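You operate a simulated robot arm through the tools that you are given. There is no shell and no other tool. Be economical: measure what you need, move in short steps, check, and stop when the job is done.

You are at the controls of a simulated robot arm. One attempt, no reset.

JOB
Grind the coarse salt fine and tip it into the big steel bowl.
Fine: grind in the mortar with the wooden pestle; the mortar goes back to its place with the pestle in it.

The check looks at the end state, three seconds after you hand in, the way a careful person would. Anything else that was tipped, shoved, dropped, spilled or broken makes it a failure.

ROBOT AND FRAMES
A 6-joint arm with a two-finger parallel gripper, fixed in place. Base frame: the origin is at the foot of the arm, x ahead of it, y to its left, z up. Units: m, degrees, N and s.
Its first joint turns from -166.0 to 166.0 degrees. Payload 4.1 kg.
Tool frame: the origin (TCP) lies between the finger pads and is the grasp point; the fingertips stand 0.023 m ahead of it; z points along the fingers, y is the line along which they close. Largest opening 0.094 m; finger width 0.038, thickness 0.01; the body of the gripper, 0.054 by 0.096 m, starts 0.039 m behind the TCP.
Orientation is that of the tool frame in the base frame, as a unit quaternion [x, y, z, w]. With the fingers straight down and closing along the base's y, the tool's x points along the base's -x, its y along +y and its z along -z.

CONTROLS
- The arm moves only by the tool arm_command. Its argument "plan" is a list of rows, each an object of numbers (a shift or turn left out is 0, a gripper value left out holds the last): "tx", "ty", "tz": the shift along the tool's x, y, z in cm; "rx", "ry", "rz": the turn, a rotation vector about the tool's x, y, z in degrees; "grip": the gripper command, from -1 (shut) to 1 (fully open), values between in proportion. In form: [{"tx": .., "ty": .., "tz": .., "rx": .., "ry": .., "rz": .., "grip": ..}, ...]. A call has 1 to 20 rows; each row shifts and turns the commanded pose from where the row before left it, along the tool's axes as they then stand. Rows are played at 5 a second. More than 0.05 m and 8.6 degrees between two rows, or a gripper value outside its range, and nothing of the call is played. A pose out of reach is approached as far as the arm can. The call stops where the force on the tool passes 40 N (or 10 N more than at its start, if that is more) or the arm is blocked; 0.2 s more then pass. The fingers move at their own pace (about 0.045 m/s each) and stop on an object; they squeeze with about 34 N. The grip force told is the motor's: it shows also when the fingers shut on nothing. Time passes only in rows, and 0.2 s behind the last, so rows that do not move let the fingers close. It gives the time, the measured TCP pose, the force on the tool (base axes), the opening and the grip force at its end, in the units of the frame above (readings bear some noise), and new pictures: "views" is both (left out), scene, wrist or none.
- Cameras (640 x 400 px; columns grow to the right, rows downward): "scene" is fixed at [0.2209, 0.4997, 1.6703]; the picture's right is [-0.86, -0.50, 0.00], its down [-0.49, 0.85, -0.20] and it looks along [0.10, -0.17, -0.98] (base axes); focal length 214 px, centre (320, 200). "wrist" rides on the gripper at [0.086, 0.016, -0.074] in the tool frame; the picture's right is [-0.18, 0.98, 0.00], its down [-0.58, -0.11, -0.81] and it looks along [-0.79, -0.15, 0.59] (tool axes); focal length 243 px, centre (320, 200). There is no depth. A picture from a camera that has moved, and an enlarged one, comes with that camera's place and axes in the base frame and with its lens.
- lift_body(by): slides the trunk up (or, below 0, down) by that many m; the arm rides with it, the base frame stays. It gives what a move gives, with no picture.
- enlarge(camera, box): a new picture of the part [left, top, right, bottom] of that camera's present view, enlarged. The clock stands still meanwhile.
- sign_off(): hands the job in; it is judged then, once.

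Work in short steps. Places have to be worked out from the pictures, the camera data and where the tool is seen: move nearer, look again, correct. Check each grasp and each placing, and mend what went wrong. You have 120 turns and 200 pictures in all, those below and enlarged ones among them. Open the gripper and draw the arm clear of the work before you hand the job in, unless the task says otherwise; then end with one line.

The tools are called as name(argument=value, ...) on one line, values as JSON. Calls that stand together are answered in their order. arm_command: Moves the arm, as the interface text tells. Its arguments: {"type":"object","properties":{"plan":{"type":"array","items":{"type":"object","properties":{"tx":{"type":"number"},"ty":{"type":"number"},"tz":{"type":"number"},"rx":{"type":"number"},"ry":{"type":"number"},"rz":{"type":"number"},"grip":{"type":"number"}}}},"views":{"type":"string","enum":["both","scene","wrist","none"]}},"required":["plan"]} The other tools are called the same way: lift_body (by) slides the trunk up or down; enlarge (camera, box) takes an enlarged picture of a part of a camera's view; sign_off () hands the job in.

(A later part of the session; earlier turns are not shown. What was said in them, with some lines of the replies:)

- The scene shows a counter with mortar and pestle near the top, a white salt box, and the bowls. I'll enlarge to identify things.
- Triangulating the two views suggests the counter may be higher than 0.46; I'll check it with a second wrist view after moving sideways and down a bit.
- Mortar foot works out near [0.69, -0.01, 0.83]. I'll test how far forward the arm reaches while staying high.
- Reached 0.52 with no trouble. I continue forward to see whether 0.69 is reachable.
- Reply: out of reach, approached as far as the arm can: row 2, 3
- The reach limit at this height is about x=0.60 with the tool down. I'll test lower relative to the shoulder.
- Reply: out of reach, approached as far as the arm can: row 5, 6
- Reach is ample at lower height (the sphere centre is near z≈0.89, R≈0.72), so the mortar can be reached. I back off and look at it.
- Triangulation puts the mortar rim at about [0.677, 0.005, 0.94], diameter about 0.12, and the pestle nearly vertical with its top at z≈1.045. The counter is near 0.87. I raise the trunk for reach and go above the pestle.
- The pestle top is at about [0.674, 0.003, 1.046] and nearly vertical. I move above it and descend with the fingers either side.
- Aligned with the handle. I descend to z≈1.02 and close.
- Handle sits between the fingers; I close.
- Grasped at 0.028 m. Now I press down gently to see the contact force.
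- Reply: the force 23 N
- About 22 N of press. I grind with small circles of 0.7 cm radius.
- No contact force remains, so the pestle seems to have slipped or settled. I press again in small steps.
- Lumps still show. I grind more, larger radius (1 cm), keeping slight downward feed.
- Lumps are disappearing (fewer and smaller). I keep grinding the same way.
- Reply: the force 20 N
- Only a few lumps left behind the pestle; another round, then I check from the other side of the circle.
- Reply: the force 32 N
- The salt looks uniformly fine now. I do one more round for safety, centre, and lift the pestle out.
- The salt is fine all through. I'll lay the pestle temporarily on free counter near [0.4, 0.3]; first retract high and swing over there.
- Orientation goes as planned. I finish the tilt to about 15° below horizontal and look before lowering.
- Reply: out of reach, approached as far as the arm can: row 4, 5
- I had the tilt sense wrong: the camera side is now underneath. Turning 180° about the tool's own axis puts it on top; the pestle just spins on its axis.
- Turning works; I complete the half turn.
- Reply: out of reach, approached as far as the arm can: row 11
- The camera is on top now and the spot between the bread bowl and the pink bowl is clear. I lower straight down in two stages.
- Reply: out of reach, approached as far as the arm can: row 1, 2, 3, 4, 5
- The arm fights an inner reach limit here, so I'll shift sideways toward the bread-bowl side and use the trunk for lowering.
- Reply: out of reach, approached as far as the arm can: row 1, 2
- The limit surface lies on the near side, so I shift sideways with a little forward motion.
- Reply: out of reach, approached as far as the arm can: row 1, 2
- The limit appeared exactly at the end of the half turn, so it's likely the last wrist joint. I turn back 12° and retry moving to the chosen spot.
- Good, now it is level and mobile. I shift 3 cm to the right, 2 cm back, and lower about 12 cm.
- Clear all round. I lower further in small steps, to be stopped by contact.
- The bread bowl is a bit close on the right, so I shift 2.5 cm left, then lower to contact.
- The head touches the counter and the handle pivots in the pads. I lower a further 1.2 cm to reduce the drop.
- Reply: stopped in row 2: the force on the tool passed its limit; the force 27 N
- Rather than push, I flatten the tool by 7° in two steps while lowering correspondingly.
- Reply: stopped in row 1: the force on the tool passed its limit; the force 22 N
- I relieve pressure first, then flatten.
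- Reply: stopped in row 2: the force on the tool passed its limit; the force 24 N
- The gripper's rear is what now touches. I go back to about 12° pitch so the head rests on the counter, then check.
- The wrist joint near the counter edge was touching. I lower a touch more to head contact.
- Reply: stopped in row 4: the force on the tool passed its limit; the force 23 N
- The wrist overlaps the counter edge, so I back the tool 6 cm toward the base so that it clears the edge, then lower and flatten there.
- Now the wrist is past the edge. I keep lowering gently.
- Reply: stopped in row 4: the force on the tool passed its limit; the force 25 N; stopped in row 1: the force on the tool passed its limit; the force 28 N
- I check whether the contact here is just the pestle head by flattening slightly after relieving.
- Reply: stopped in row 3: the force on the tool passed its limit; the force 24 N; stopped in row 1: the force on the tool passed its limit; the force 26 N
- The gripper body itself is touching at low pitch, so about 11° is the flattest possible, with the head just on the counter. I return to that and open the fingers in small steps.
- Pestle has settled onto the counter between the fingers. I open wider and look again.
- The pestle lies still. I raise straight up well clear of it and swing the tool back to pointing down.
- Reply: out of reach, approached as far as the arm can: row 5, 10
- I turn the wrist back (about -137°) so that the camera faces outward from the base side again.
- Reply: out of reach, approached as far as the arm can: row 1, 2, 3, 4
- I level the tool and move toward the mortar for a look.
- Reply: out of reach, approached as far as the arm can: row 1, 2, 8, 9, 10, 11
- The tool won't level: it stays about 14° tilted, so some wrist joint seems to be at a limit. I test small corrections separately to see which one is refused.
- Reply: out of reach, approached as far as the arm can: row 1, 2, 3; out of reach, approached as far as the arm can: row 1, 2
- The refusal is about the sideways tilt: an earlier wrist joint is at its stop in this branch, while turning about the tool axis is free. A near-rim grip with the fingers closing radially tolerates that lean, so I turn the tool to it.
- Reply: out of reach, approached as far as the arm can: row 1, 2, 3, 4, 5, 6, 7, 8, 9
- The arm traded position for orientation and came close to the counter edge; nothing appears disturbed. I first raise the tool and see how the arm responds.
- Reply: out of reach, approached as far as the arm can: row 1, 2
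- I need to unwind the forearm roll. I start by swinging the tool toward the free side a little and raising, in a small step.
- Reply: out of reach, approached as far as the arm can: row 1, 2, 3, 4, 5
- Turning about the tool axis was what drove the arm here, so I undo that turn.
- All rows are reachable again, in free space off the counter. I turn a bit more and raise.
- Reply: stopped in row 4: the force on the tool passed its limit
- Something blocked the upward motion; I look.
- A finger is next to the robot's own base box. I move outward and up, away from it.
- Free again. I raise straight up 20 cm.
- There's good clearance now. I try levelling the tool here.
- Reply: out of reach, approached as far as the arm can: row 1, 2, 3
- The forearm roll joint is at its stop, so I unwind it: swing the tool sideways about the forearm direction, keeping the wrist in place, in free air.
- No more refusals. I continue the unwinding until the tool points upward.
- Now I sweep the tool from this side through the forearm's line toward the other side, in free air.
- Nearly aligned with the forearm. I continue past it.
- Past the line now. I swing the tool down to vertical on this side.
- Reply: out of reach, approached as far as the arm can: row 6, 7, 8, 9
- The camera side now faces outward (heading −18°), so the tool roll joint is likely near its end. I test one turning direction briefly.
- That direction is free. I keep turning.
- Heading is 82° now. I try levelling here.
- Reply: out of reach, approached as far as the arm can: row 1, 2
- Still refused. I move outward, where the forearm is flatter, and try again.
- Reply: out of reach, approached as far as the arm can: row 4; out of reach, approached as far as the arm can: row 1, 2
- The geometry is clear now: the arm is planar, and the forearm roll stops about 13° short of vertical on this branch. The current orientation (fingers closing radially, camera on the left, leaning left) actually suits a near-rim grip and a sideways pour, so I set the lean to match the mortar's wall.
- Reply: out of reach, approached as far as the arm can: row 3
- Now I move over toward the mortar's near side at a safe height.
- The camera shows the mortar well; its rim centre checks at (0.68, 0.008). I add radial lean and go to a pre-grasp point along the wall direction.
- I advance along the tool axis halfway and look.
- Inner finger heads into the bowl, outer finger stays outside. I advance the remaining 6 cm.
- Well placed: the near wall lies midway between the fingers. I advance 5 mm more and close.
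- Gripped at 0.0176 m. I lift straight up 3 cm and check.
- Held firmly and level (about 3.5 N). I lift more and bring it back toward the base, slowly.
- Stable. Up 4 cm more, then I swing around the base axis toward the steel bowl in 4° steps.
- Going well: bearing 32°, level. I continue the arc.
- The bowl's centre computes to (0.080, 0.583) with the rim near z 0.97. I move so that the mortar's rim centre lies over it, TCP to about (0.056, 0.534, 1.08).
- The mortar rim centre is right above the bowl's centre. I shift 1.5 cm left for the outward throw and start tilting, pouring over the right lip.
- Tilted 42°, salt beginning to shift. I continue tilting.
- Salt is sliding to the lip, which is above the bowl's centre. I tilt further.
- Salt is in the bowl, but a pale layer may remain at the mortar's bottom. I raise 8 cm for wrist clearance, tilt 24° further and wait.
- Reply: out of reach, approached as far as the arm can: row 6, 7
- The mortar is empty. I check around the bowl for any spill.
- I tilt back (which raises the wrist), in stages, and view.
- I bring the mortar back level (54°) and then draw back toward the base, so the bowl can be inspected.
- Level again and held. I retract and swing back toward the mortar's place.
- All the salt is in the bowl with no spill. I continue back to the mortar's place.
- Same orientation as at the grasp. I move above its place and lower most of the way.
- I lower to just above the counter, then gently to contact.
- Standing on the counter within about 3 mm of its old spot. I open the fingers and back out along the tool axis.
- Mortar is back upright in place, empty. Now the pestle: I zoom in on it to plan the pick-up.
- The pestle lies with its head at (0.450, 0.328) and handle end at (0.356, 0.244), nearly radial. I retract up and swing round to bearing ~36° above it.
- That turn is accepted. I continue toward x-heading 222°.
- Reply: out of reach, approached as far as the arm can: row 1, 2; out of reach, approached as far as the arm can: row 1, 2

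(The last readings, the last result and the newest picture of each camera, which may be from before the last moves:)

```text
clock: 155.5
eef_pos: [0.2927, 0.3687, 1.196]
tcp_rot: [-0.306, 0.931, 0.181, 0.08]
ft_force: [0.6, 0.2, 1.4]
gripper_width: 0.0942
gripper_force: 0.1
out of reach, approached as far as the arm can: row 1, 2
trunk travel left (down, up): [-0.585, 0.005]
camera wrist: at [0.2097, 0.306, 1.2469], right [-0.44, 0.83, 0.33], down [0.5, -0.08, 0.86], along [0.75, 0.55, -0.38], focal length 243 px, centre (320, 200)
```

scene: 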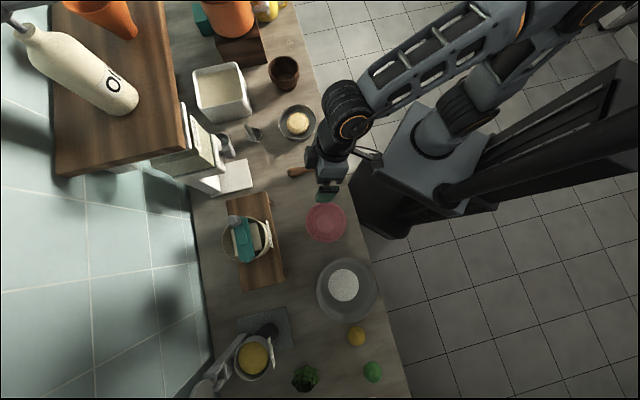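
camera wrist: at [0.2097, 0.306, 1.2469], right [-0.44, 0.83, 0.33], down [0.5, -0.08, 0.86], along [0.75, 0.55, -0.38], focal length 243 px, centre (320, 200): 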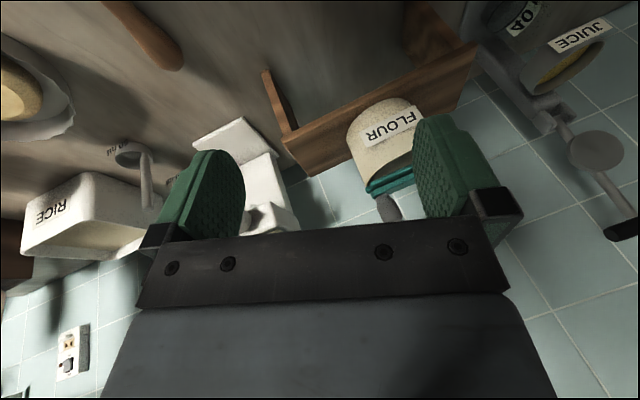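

The tool-roll joint stops here, so I go the other way round (about 350°) to reach the same heading from the other side; position stays in free air.

arm_command(plan=[{"rz": 8.5}, {"rz": 8.5}, {"rz": 8.5}, {"rz": 8.5}, {"rz": 8.5}, {"rz": 8.5}, {"rz": 8.5}, {"rz": 8.5}, {"rz": 8.5}, {"rz": 8.5}, {"rz": 8.5}, {"rz": 8.5}, {"rz": 8.5}, {"rz": 8.5}, {"rz": 8.5}, {"rz": 8.5}, {"rz": 8.5}, {"rz": 8.5}, {"rz": 8.5}, {"rz": 8.5}], views="none")

arm_command(plan=[{"rz": 8.5}, {"rz": 8.5}, {"rz": 8.5}, {"rz": 8.5}, {"rz": 8.5}, {"rz": 8.5}, {"rz": 8.5}, {"rz": 8.5}, {"rz": 8.5}, {"rz": 8.5}, {}], views="none")

arm_command(plan=[{"rz": 8.5}, {"rz": 8.5}, {"rz": 8.5}, {}], views="none")

arm_command(plan=[{"rz": 8.5}, {"rz": 8.5}, {"rz": 8.5}, {}], views="none")

```text
clock: 159.7
eef_pos: [0.2935, 0.3693, 1.1962]
tcp_rot: [0.901, 0.385, 0.095, -0.175]
ft_force: [-0.7, -0.4, -0.1]
gripper_width: 0.094
gripper_force: 0.1
trunk travel left (down, up): [-0.585, 0.005]
```

```text
clock: 162.1
eef_pos: [0.2932, 0.3691, 1.1971]
tcp_rot: [0.924, -0.326, -0.048, -0.192]
ft_force: [-0.7, -0.4, -1.1]
gripper_width: 0.0937
gripper_force: 0.1
trunk travel left (down, up): [-0.585, 0.005]
```

```text
clock: 163.1
eef_pos: [0.2928, 0.368, 1.1963]
tcp_rot: [0.83, -0.521, -0.089, -0.178]
ft_force: [0.1, 0.0, 0.5]
gripper_width: 0.0942
gripper_force: 0.1
trunk travel left (down, up): [-0.585, 0.005]
```

```text
clock: 164.1
eef_pos: [0.2918, 0.3687, 1.196]
tcp_rot: [0.694, -0.692, -0.126, -0.153]
ft_force: [0.2, -0.2, 0.6]
gripper_width: 0.0939
gripper_force: 0.1
trunk travel left (down, up): [-0.585, 0.005]
```

The long way is free so far (heading −89°). I move above the pestle's handle, level the tool, and finish the turn.

arm_command(plan=[{"tx": 3.1, "ty": -1.6, "tz": 1.93}, {"tx": 3.1, "ty": -1.6, "tz": 1.93}, {"tx": 3.1, "ty": -1.6, "tz": 1.93}, {"tx": 3.1, "ty": -1.6, "tz": 1.93}, {"tx": 3.1, "ty": -1.6, "tz": 1.93}, {"rx": -2.2, "ry": 5.5}, {"rx": -2.2, "ry": 5.5}, {"rx": -2.2, "ry": 5.5}, {}], views="none")

arm_command(plan=[{"rz": 8}, {"rz": 8}, {"rz": 8}, {}], views="both")

```text
clock: 166.1
eef_pos: [0.3754, 0.2605, 1.0437]
tcp_rot: [0.711, -0.697, -0.086, -0.042]
ft_force: [-0.5, 1.0, -0.2]
gripper_width: 0.0941
gripper_force: 0.1
out of reach, approached as far as the arm can: row 8
trunk travel left (down, up): [-0.585, 0.005]
```

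```text
clock: 167.1
eef_pos: [0.3759, 0.2608, 1.0426]
tcp_rot: [-0.549, 0.83, 0.093, 0.024]
ft_force: [-0.2, 0.6, 1.3]
gripper_width: 0.0941
gripper_force: 0.1
trunk travel left (down, up): [-0.585, 0.005]
camera wrist: at [0.3297, 0.1748, 1.1051], right [-0.83, 0.54, 0.15], down [0.38, 0.34, 0.86], along [0.41, 0.77, -0.49], focal length 243 px, centre (320, 200)
```

scene: 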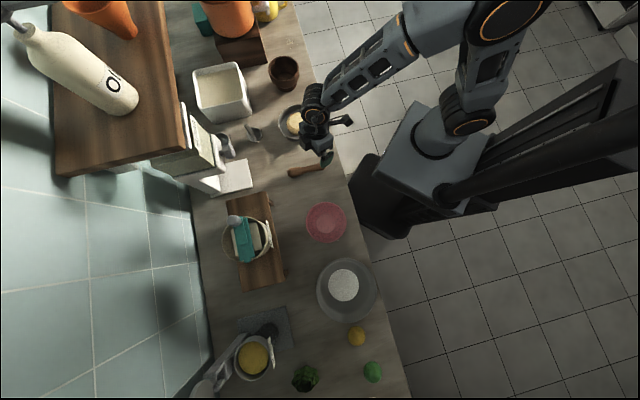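
wrist: 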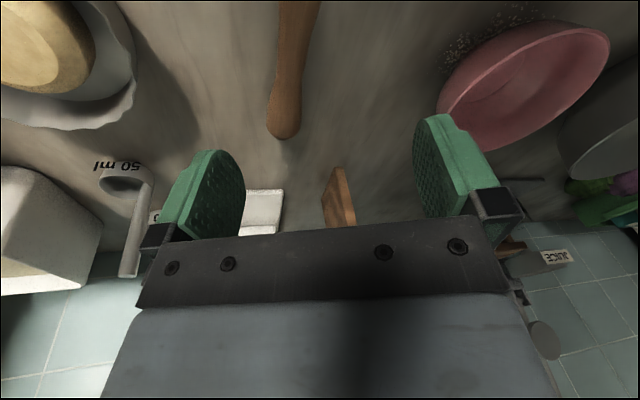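

Headings accepted so far; I finish the last 24°.

arm_command(plan=[{"rz": 8.2}, {"rz": 8.2}, {"rz": 8.2}, {}], views="wrist")

```text
clock: 168.1
eef_pos: [0.3754, 0.2602, 1.0425]
tcp_rot: [-0.36, 0.928, 0.097, 0.002]
ft_force: [0.0, 0.0, -0.1]
gripper_width: 0.094
gripper_force: 0.1
trunk travel left (down, up): [-0.585, 0.005]
camera wrist: at [0.3043, 0.2007, 1.1118], right [-0.52, 0.83, 0.19], down [0.56, 0.16, 0.82], along [0.65, 0.53, -0.55], focal length 243 px, centre (320, 200)
```

wrist: 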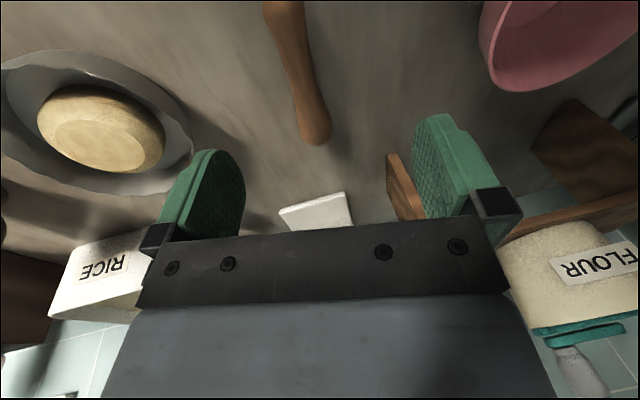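

Heading is now 222° with no refusal: the tool's x runs along the pestle with the head on the −x side. I narrow the fingers to 5 cm and lower toward the handle.

arm_command(plan=[{"grip": 0.15}, {"tx": 0.18, "ty": -0.55, "tz": 2.74}, {"tx": 0.18, "ty": -0.55, "tz": 2.74}, {"tx": 0.18, "ty": -0.55, "tz": 2.74}, {"tx": 0.16, "ty": -0.5, "tz": 2.4}, {}, {}])

enlarge(camera="scene", box=[260, 130, 360, 192])

```text
clock: 169.7
eef_pos: [0.3786, 0.2598, 0.9355]
tcp_rot: [-0.362, 0.927, 0.097, 0.004]
ft_force: [-0.9, 0.1, -1.2]
gripper_width: 0.0543
gripper_force: 0.0
trunk travel left (down, up): [-0.585, 0.005]
camera wrist: at [0.3066, 0.2005, 1.0044], right [-0.52, 0.83, 0.19], down [0.55, 0.16, 0.82], along [0.65, 0.53, -0.55], focal length 243 px, centre (320, 200)
```

scene: 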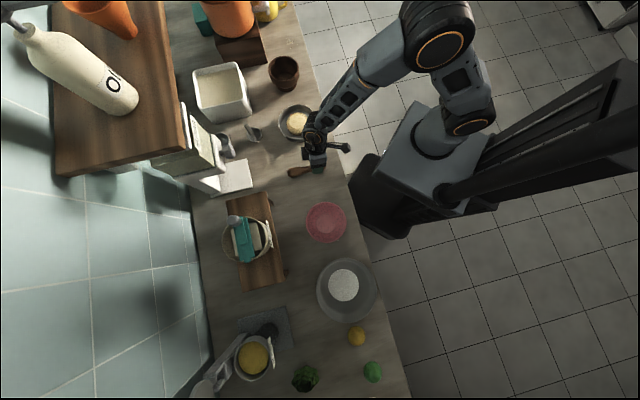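
wrist: 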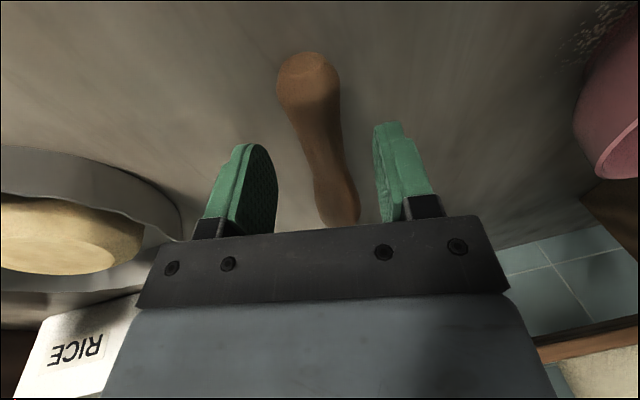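

```text
6.40 times, centred on (310, 161) of scene
camera zoom: at [0.2209, 0.4997, 1.6703], right [-0.86, -0.5, 0.0], down [-0.49, 0.85, -0.2], along [0.1, -0.17, -0.98], focal length 1373 px, centre (384, 450)
```

zoom: 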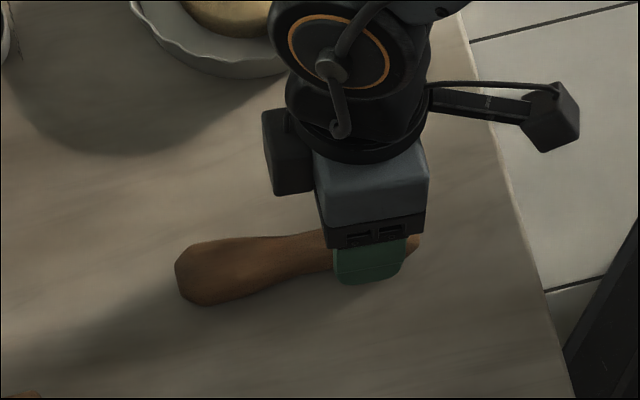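

The handle is between the fingers. I lower the last 2.7 cm gently and close.

arm_command(plan=[{"tx": 0.07, "ty": -0.18, "tz": 0.98}, {"tx": 0.07, "ty": -0.18, "tz": 0.98}, {"tx": 0.05, "ty": -0.12, "tz": 0.64}, {}], views="none")

arm_command(plan=[{"grip": -0.1}, {"grip": -0.3}, {"grip": -1}, {}, {}, {}], views="wrist")

```text
clock: 170.7
eef_pos: [0.379, 0.2587, 0.9099]
tcp_rot: [-0.361, 0.927, 0.097, 0.005]
ft_force: [0.7, -1.7, 15.7]
gripper_width: 0.0539
gripper_force: 0.0
trunk travel left (down, up): [-0.585, 0.005]
```

```text
clock: 172.1
eef_pos: [0.3781, 0.2603, 0.9087]
tcp_rot: [-0.361, 0.928, 0.096, 0.003]
ft_force: [0.3, 0.0, 0.7]
gripper_width: 0.0268
gripper_force: 33.6
trunk travel left (down, up): [-0.585, 0.005]
camera wrist: at [0.3068, 0.2003, 0.9781], right [-0.52, 0.83, 0.19], down [0.55, 0.16, 0.82], along [0.65, 0.53, -0.55], focal length 243 px, centre (320, 200)
```

wrist: 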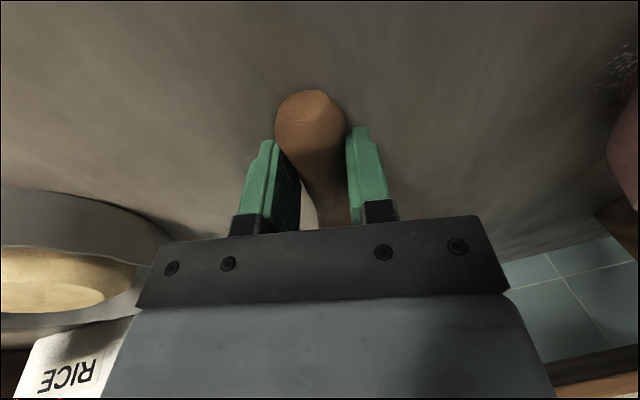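

Gripped on the handle. I lift 12 cm and check the hold.

arm_command(plan=[{"tx": -0.22, "ty": 0.53, "tz": -2.94}, {"tx": -0.22, "ty": 0.53, "tz": -2.94}, {"tx": -0.22, "ty": 0.53, "tz": -2.94}, {"tx": -0.22, "ty": 0.53, "tz": -2.94}, {"tx": -0.22, "ty": 0.53, "tz": -2.94}, {"tx": -0.22, "ty": 0.53, "tz": -2.94}, {}], views="wrist")

enlarge(camera="scene", box=[240, 90, 400, 190])

```text
clock: 173.7
eef_pos: [0.3774, 0.2577, 1.0828]
tcp_rot: [-0.361, 0.926, 0.107, 0.003]
ft_force: [0.4, -0.3, -1.0]
gripper_width: 0.0268
gripper_force: 34.2
out of reach, approached as far as the arm can: row 6
trunk travel left (down, up): [-0.585, 0.005]
camera wrist: at [0.3065, 0.1968, 1.1506], right [-0.52, 0.83, 0.21], down [0.56, 0.15, 0.81], along [0.64, 0.54, -0.54], focal length 243 px, centre (320, 200)
```

wrist: 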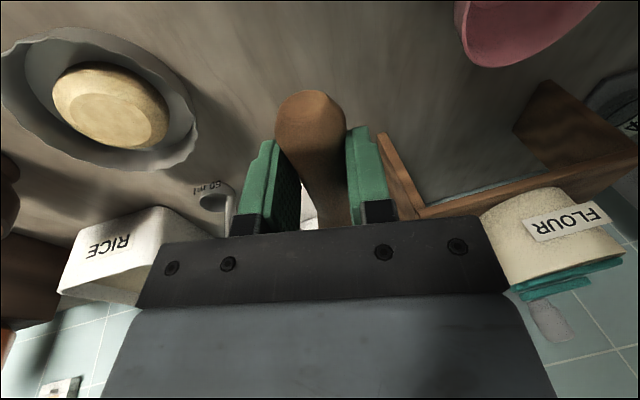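

```text
4.00 times, centred on (320, 140) of scene
camera zoom: at [0.2209, 0.4997, 1.6703], right [-0.86, -0.5, 0.0], down [-0.49, 0.85, -0.2], along [0.1, -0.17, -0.98], focal length 858 px, centre (320, 440)
```

zoom: 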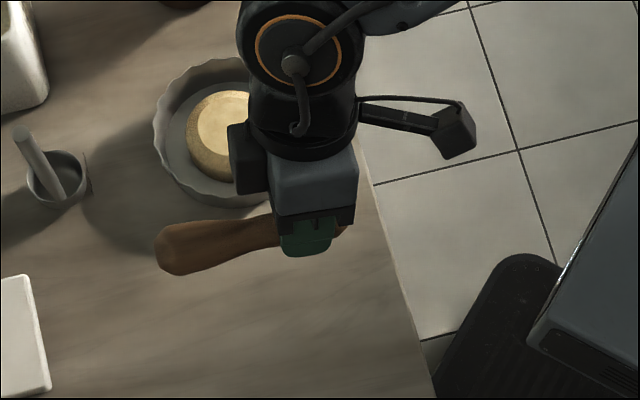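

Held firmly. I add a little lean away from the stop and turn the tool back round (−228° in total).

arm_command(plan=[{"rx": -5}, {"rz": -8.5}, {"rz": -8.5}, {"rz": -8.5}, {"rz": -8.5}, {"rz": -8.5}, {"rz": -8.5}, {"rz": -8.5}, {"rz": -8.5}, {"rz": -8.5}, {"rz": -8.5}, {"rz": -8.5}, {"rz": -8.5}, {"rz": -8.5}, {"rz": -8.5}, {"rz": -8.5}, {"rz": -8.5}, {"rz": -8.5}, {"rz": -8.5}, {}], views="none")

arm_command(plan=[{"rz": -8.3}, {"rz": -8.3}, {"rz": -8.3}, {"rz": -8.3}, {"rz": -8.3}, {"rz": -8.3}, {"rz": -8.3}, {"rz": -8.3}, {"rz": -8.3}, {}])

```text
clock: 177.9
eef_pos: [0.3772, 0.258, 1.083]
tcp_rot: [0.981, 0.137, -0.044, -0.129]
ft_force: [-0.7, -0.3, -0.7]
gripper_width: 0.0267
gripper_force: 34.0
trunk travel left (down, up): [-0.585, 0.005]
```

```text
clock: 180.1
eef_pos: [0.3767, 0.2572, 1.0837]
tcp_rot: [0.697, 0.703, 0.044, -0.13]
ft_force: [-0.6, 0.6, -0.9]
gripper_width: 0.0267
gripper_force: 34.0
trunk travel left (down, up): [-0.585, 0.005]
camera wrist: at [0.4008, 0.3243, 1.1734], right [0.97, -0.15, -0.16], down [-0.01, -0.76, 0.65], along [-0.22, -0.63, -0.74], focal length 243 px, centre (320, 200)
```

scene: 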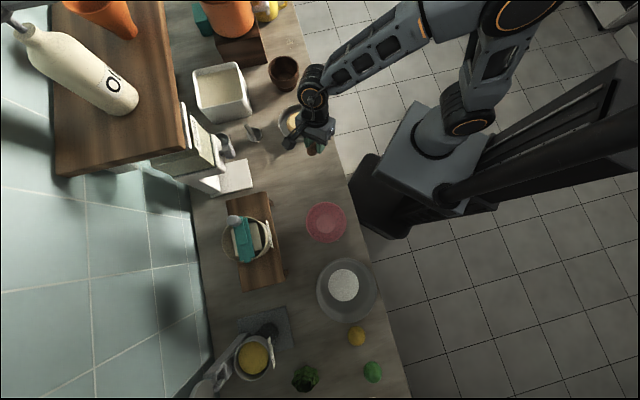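
wrist: 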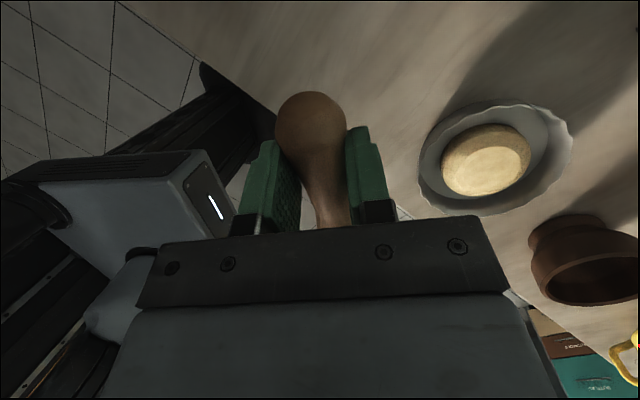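

Pestle's head now points right, tool x left, camera will end on top. I raise 8 cm and roll so that the pestle comes nearly upright with its head down.

arm_command(plan=[{"tx": 0.98, "ty": -0.48, "tz": -3.85}, {"tx": 0.98, "ty": -0.48, "tz": -3.85}, {"rx": 0.06, "ry": 7.83, "rz": -0.96}, {"rx": 0.06, "ry": 7.83, "rz": -0.96}, {"rx": 0.06, "ry": 7.83, "rz": -0.96}, {"rx": 0.06, "ry": 7.83, "rz": -0.96}, {"rx": 0.06, "ry": 7.83, "rz": -0.96}, {"rx": 0.06, "ry": 7.83, "rz": -0.96}, {"rx": 0.06, "ry": 7.83, "rz": -0.96}, {"rx": 0.06, "ry": 7.83, "rz": -0.96}, {}])

```text
clock: 182.5
eef_pos: [0.376, 0.2591, 1.1632]
tcp_rot: [0.526, 0.576, 0.406, -0.476]
ft_force: [-0.8, 0.7, -0.3]
gripper_width: 0.0267
gripper_force: 34.8
trunk travel left (down, up): [-0.585, 0.005]
camera wrist: at [0.4011, 0.2077, 1.2624], right [0.97, 0.07, -0.21], down [-0.01, -0.92, -0.39], along [-0.23, 0.38, -0.9], focal length 243 px, centre (320, 200)
```

scene: 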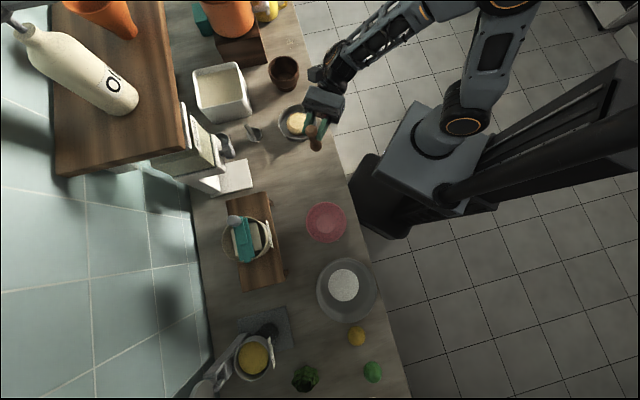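
wrist: 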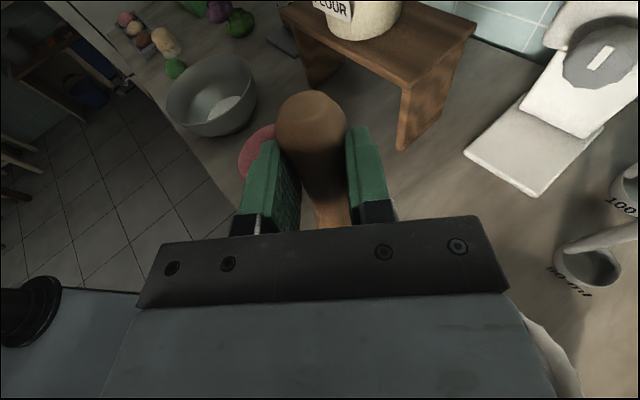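

Pestle upright, head down. I yaw the tool 42° so the wrist stays within reach at the mortar, then move across to near the mortar.

arm_command(plan=[{"rx": -5.85, "ry": 0.2, "rz": 1.3}, {"rx": -5.85, "ry": 0.2, "rz": 1.3}, {"rx": -5.85, "ry": 0.2, "rz": 1.3}, {"rx": -5.85, "ry": 0.2, "rz": 1.3}, {"rx": -5.85, "ry": 0.2, "rz": 1.3}, {"rx": -5.85, "ry": 0.2, "rz": 1.3}, {"rx": -5.85, "ry": 0.2, "rz": 1.3}, {}], views="none")

arm_command(plan=[{"tx": 0.11, "ty": 4.43, "tz": -0.17}, {"tx": 0.11, "ty": 4.43, "tz": -0.17}, {"tx": 0.11, "ty": 4.43, "tz": -0.17}, {"tx": 0.11, "ty": 4.43, "tz": -0.17}, {"tx": 0.11, "ty": 4.43, "tz": -0.17}, {"tx": 0.11, "ty": 4.43, "tz": -0.17}, {"tx": 0.11, "ty": 4.43, "tz": -0.17}, {}])

```text
clock: 184.3
eef_pos: [0.3807, 0.261, 1.1629]
tcp_rot: [0.698, 0.349, 0.549, -0.298]
ft_force: [-0.4, 0.2, -0.9]
gripper_width: 0.0264
gripper_force: 33.9
out of reach, approached as far as the arm can: row 7
trunk travel left (down, up): [-0.585, 0.005]
```

```text
clock: 186.1
eef_pos: [0.6269, 0.0729, 1.1669]
tcp_rot: [0.698, 0.351, 0.548, -0.3]
ft_force: [-0.1, 0.4, -1.0]
gripper_width: 0.0263
gripper_force: 33.9
trunk travel left (down, up): [-0.585, 0.005]
camera wrist: at [0.611, 0.0181, 1.2666], right [0.77, -0.6, -0.21], down [-0.63, -0.68, -0.39], along [0.09, 0.43, -0.9], focal length 243 px, centre (320, 200)
```

scene: 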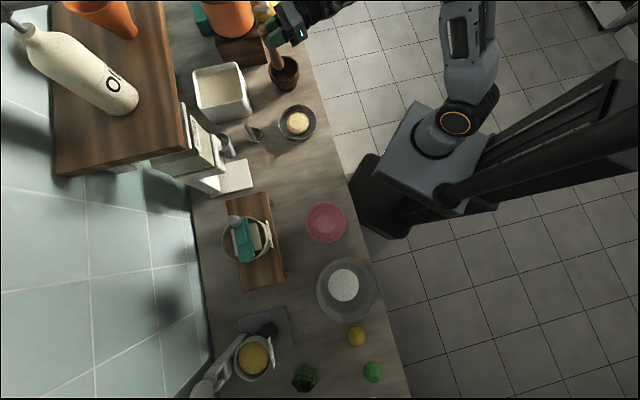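
wrist: 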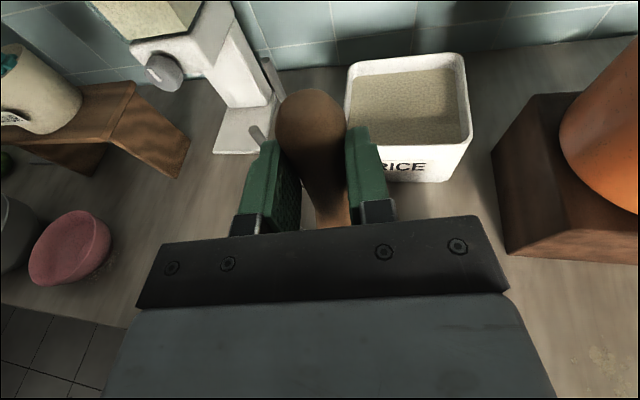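

The pestle hangs close to the mortar. I zoom in to see where its head is.

enlarge(camera="scene", box=[230, 0, 350, 75])

enlarge(camera="scene", box=[230, 30, 350, 105])

```text
5.33 times, centred on (290, 38) of scene
camera zoom: at [0.2209, 0.4997, 1.6703], right [-0.86, -0.5, 0.0], down [-0.49, 0.85, -0.2], along [0.1, -0.17, -0.98], focal length 1144 px, centre (480, 1067)
```

zoom: 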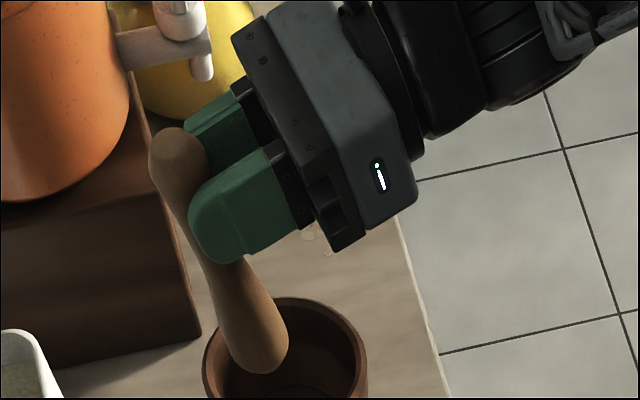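

```text
5.33 times, centred on (290, 68) of scene
camera zoom: at [0.2209, 0.4997, 1.6703], right [-0.86, -0.5, 0.0], down [-0.49, 0.85, -0.2], along [0.1, -0.17, -0.98], focal length 1144 px, centre (480, 907)
```

zoom: 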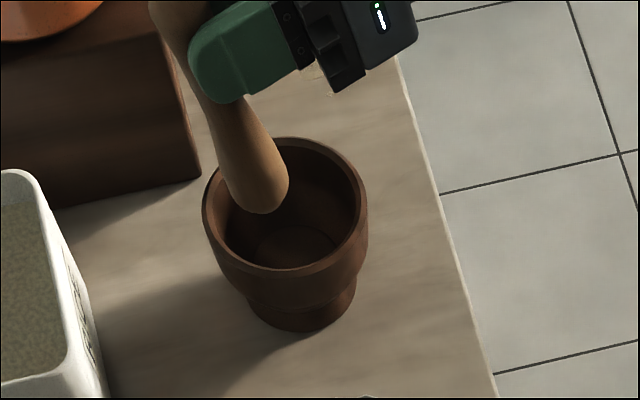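

The head hangs right beside the mortar opening. I move (0.06, −0.07) across and 7 cm down, then check again.

arm_command(plan=[{"tx": 0, "ty": 3.6, "tz": -0.6}, {"tx": -0.3, "ty": 3.6, "tz": -0.6}, {"tx": -2.3, "ty": 1.1, "tz": 0.1}, {"tx": -2.3, "ty": 1.0, "tz": 0.2}, {"tx": -2.2, "ty": 0, "tz": 0.1}, {}], views="none")

enlarge(camera="scene", box=[230, 30, 350, 105])

```text
clock: 187.5
eef_pos: [0.6907, 0.001, 1.0912]
tcp_rot: [0.698, 0.349, 0.549, -0.299]
ft_force: [-0.9, 1.1, 0.0]
gripper_width: 0.0264
gripper_force: 34.2
trunk travel left (down, up): [-0.585, 0.005]
```

```text
5.33 times, centred on (290, 68) of scene
camera zoom: at [0.2209, 0.4997, 1.6703], right [-0.86, -0.5, 0.0], down [-0.49, 0.85, -0.2], along [0.1, -0.17, -0.98], focal length 1144 px, centre (480, 907)
```

zoom: 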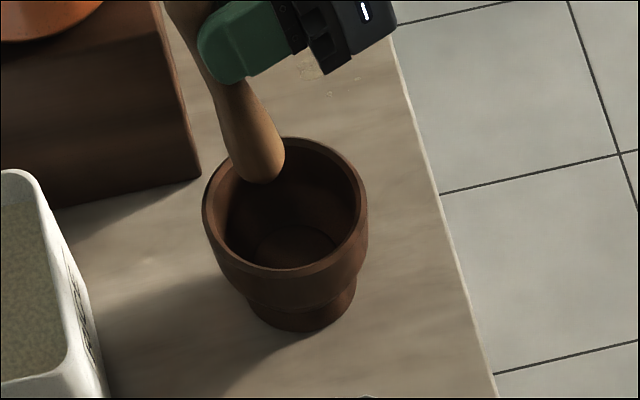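

The head is over the mortar's opening, within about 1 cm of centre. I lower 6 cm and look.

arm_command(plan=[{"tx": -1.95, "ty": 0.0, "tz": 0.44}, {"tx": -1.95, "ty": 0.0, "tz": 0.44}, {"tx": -1.95, "ty": 0.0, "tz": 0.44}, {}], views="wrist")

enlarge(camera="scene", box=[230, 30, 350, 105])

```text
clock: 188.5
eef_pos: [0.6878, 0.0006, 1.0299]
tcp_rot: [0.698, 0.35, 0.549, -0.299]
ft_force: [-0.3, -0.4, -0.9]
gripper_width: 0.0266
gripper_force: 34.2
trunk travel left (down, up): [-0.585, 0.005]
camera wrist: at [0.6706, -0.0537, 1.1309], right [0.77, -0.6, -0.21], down [-0.63, -0.68, -0.39], along [0.09, 0.43, -0.9], focal length 243 px, centre (320, 200)
```

wrist: 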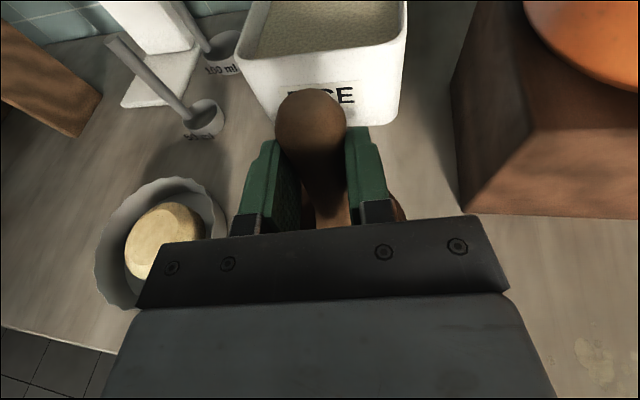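

```text
5.33 times, centred on (290, 68) of scene
camera zoom: at [0.2209, 0.4997, 1.6703], right [-0.86, -0.5, 0.0], down [-0.49, 0.85, -0.2], along [0.1, -0.17, -0.98], focal length 1144 px, centre (480, 907)
```

zoom: 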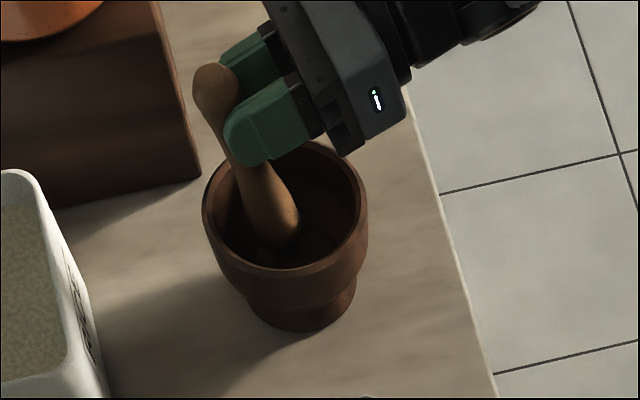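

Head is inside the mortar. I lower in small steps until it touches the bottom.

arm_command(plan=[{"tx": -0.6, "tz": 0.13}, {"tx": -0.5, "tz": 0.11}, {"tx": -0.4, "tz": 0.09}, {}], views="none")

arm_command(plan=[{"tx": -0.3, "tz": 0.07}, {"tx": -0.3, "tz": 0.07}, {"tx": -0.2, "tz": 0.04}, {}], views="none")

enlarge(camera="scene", box=[230, 30, 350, 105])

```text
clock: 189.5
eef_pos: [0.6857, 0.0036, 1.0174]
tcp_rot: [0.697, 0.35, 0.55, -0.299]
ft_force: [0.2, 0.3, 3.9]
gripper_width: 0.0265
gripper_force: 33.5
trunk travel left (down, up): [-0.585, 0.005]
```

```text
clock: 190.5
eef_pos: [0.6839, 0.0033, 1.0111]
tcp_rot: [0.696, 0.351, 0.55, -0.298]
ft_force: [3.4, 2.1, 28.2]
gripper_width: 0.0262
gripper_force: 33.5
trunk travel left (down, up): [-0.585, 0.005]
```

```text
5.33 times, centred on (290, 68) of scene
camera zoom: at [0.2209, 0.4997, 1.6703], right [-0.86, -0.5, 0.0], down [-0.49, 0.85, -0.2], along [0.1, -0.17, -0.98], focal length 1144 px, centre (480, 907)
```

zoom: 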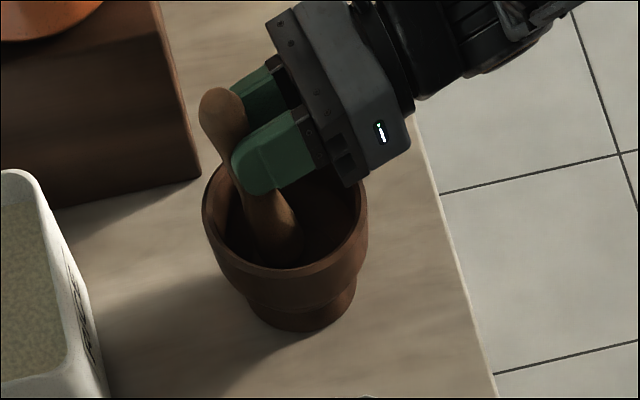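

The head rests on the mortar floor. I relieve the pressure, set the pestle more upright, and check before releasing.

arm_command(plan=[{"tx": 0.8, "tz": -0.17}, {"ry": 6, "tz": -1.15}, {"ry": 6, "tz": -1.15}, {}], views="none")

arm_command(plan=[{"tx": -0.3}, {"tx": -0.2}, {}], views="none")

enlarge(camera="scene", box=[230, 30, 350, 105])

```text
clock: 191.5
eef_pos: [0.6736, -0.0163, 1.0206]
tcp_rot: [0.637, 0.316, 0.619, -0.334]
ft_force: [-0.4, -1.1, -1.5]
gripper_width: 0.0259
gripper_force: 34.4
trunk travel left (down, up): [-0.585, 0.005]
```

```text
clock: 192.3
eef_pos: [0.6748, -0.0151, 1.0156]
tcp_rot: [0.636, 0.317, 0.619, -0.334]
ft_force: [0.3, -0.1, -0.4]
gripper_width: 0.0259
gripper_force: 34.3
trunk travel left (down, up): [-0.585, 0.005]
```

```text
5.33 times, centred on (290, 68) of scene
camera zoom: at [0.2209, 0.4997, 1.6703], right [-0.86, -0.5, 0.0], down [-0.49, 0.85, -0.2], along [0.1, -0.17, -0.98], focal length 1144 px, centre (480, 907)
```

zoom: 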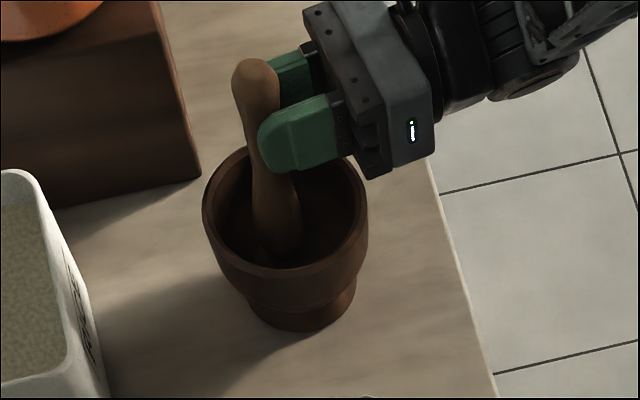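

Upright in the mortar. A few millimetres more down to light contact, then I open slowly.

arm_command(plan=[{"tx": -0.2}, {"tx": -0.2}, {}], views="none")

arm_command(plan=[{"grip": -0.35}, {"grip": -0.2}, {"grip": 0.0}, {"grip": 0.5}, {"grip": 1}, {}, {}], views="wrist")

enlarge(camera="scene", box=[230, 30, 350, 105])

```text
clock: 193.1
eef_pos: [0.6735, -0.0166, 1.0119]
tcp_rot: [0.637, 0.317, 0.619, -0.334]
ft_force: [-0.4, 0.0, -0.7]
gripper_width: 0.0258
gripper_force: 34.5
trunk travel left (down, up): [-0.585, 0.005]
```

```text
clock: 194.7
eef_pos: [0.6726, -0.0145, 1.0122]
tcp_rot: [0.637, 0.317, 0.619, -0.334]
ft_force: [-1.5, 0.3, 0.2]
gripper_width: 0.094
gripper_force: 0.1
trunk travel left (down, up): [-0.585, 0.005]
camera wrist: at [0.6449, -0.0858, 1.0983], right [0.8, -0.56, -0.22], down [-0.57, -0.59, -0.57], along [0.19, 0.58, -0.79], focal length 243 px, centre (320, 200)
```

wrist: 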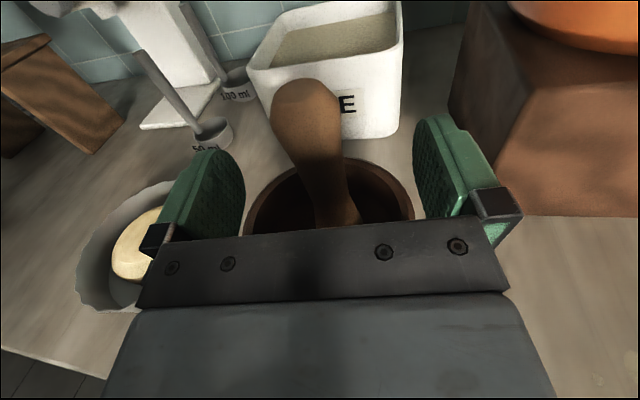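

```text
5.33 times, centred on (290, 68) of scene
camera zoom: at [0.2209, 0.4997, 1.6703], right [-0.86, -0.5, 0.0], down [-0.49, 0.85, -0.2], along [0.1, -0.17, -0.98], focal length 1144 px, centre (480, 907)
```

zoom: 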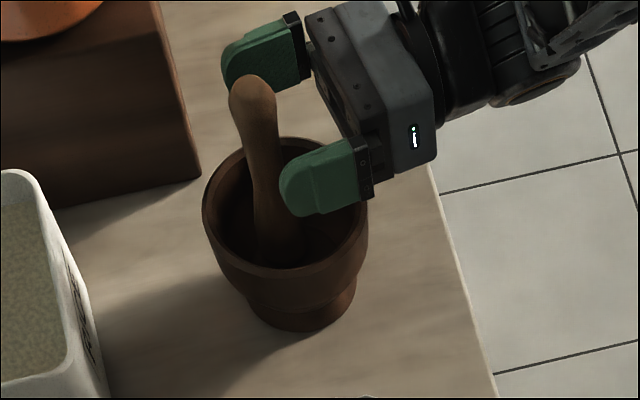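

The pestle stands in the mortar. I draw back along the tool axis and up.

arm_command(plan=[{"tz": -1.5}, {"tz": -2.5}, {"tz": -3}, {"tz": -3, "tx": 1}, {"tz": -3, "tx": 2}, {"tx": 3}, {"tx": 4}, {}], views="scene")

enlarge(camera="scene", box=[230, 30, 350, 105])

```text
clock: 196.5
eef_pos: [0.598, -0.1226, 1.1149]
tcp_rot: [0.637, 0.316, 0.618, -0.335]
ft_force: [-0.9, 0.7, -1.3]
gripper_width: 0.0942
gripper_force: 0.1
trunk travel left (down, up): [-0.585, 0.005]
```

scene: 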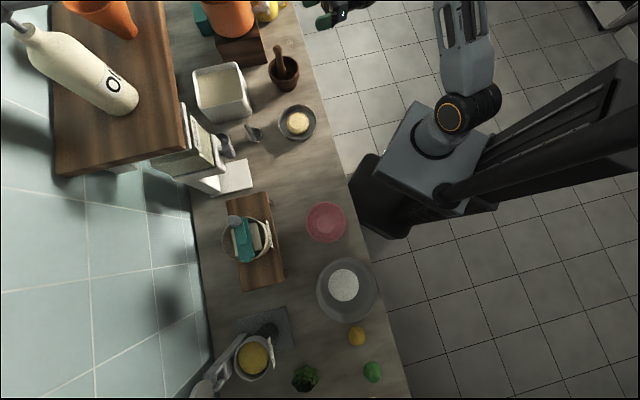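

```text
5.33 times, centred on (290, 68) of scene
camera zoom: at [0.2209, 0.4997, 1.6703], right [-0.86, -0.5, 0.0], down [-0.49, 0.85, -0.2], along [0.1, -0.17, -0.98], focal length 1144 px, centre (480, 907)
```

zoom: 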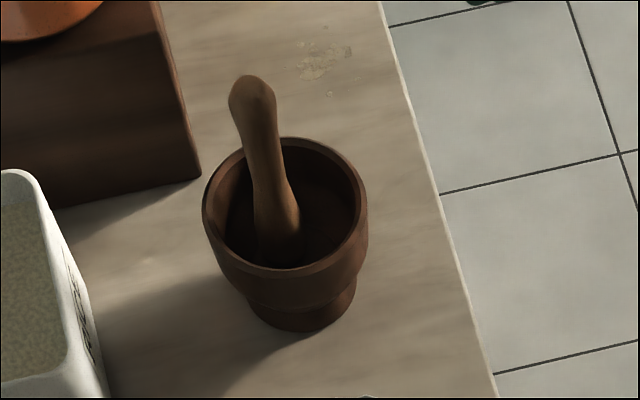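

The mortar is back in place with the pestle standing in it. The ground salt lies in the steel bowl, nothing else has moved, and the gripper is open and clear. I hand in.

sign_off()

```text
The job is handed in.
```

I ground the salt fine and tipped all of it into the big steel bowl with no spill. The mortar is back within about 3 mm of its place with the wooden pestle standing in it, and the last scene view shows nothing else disturbed.
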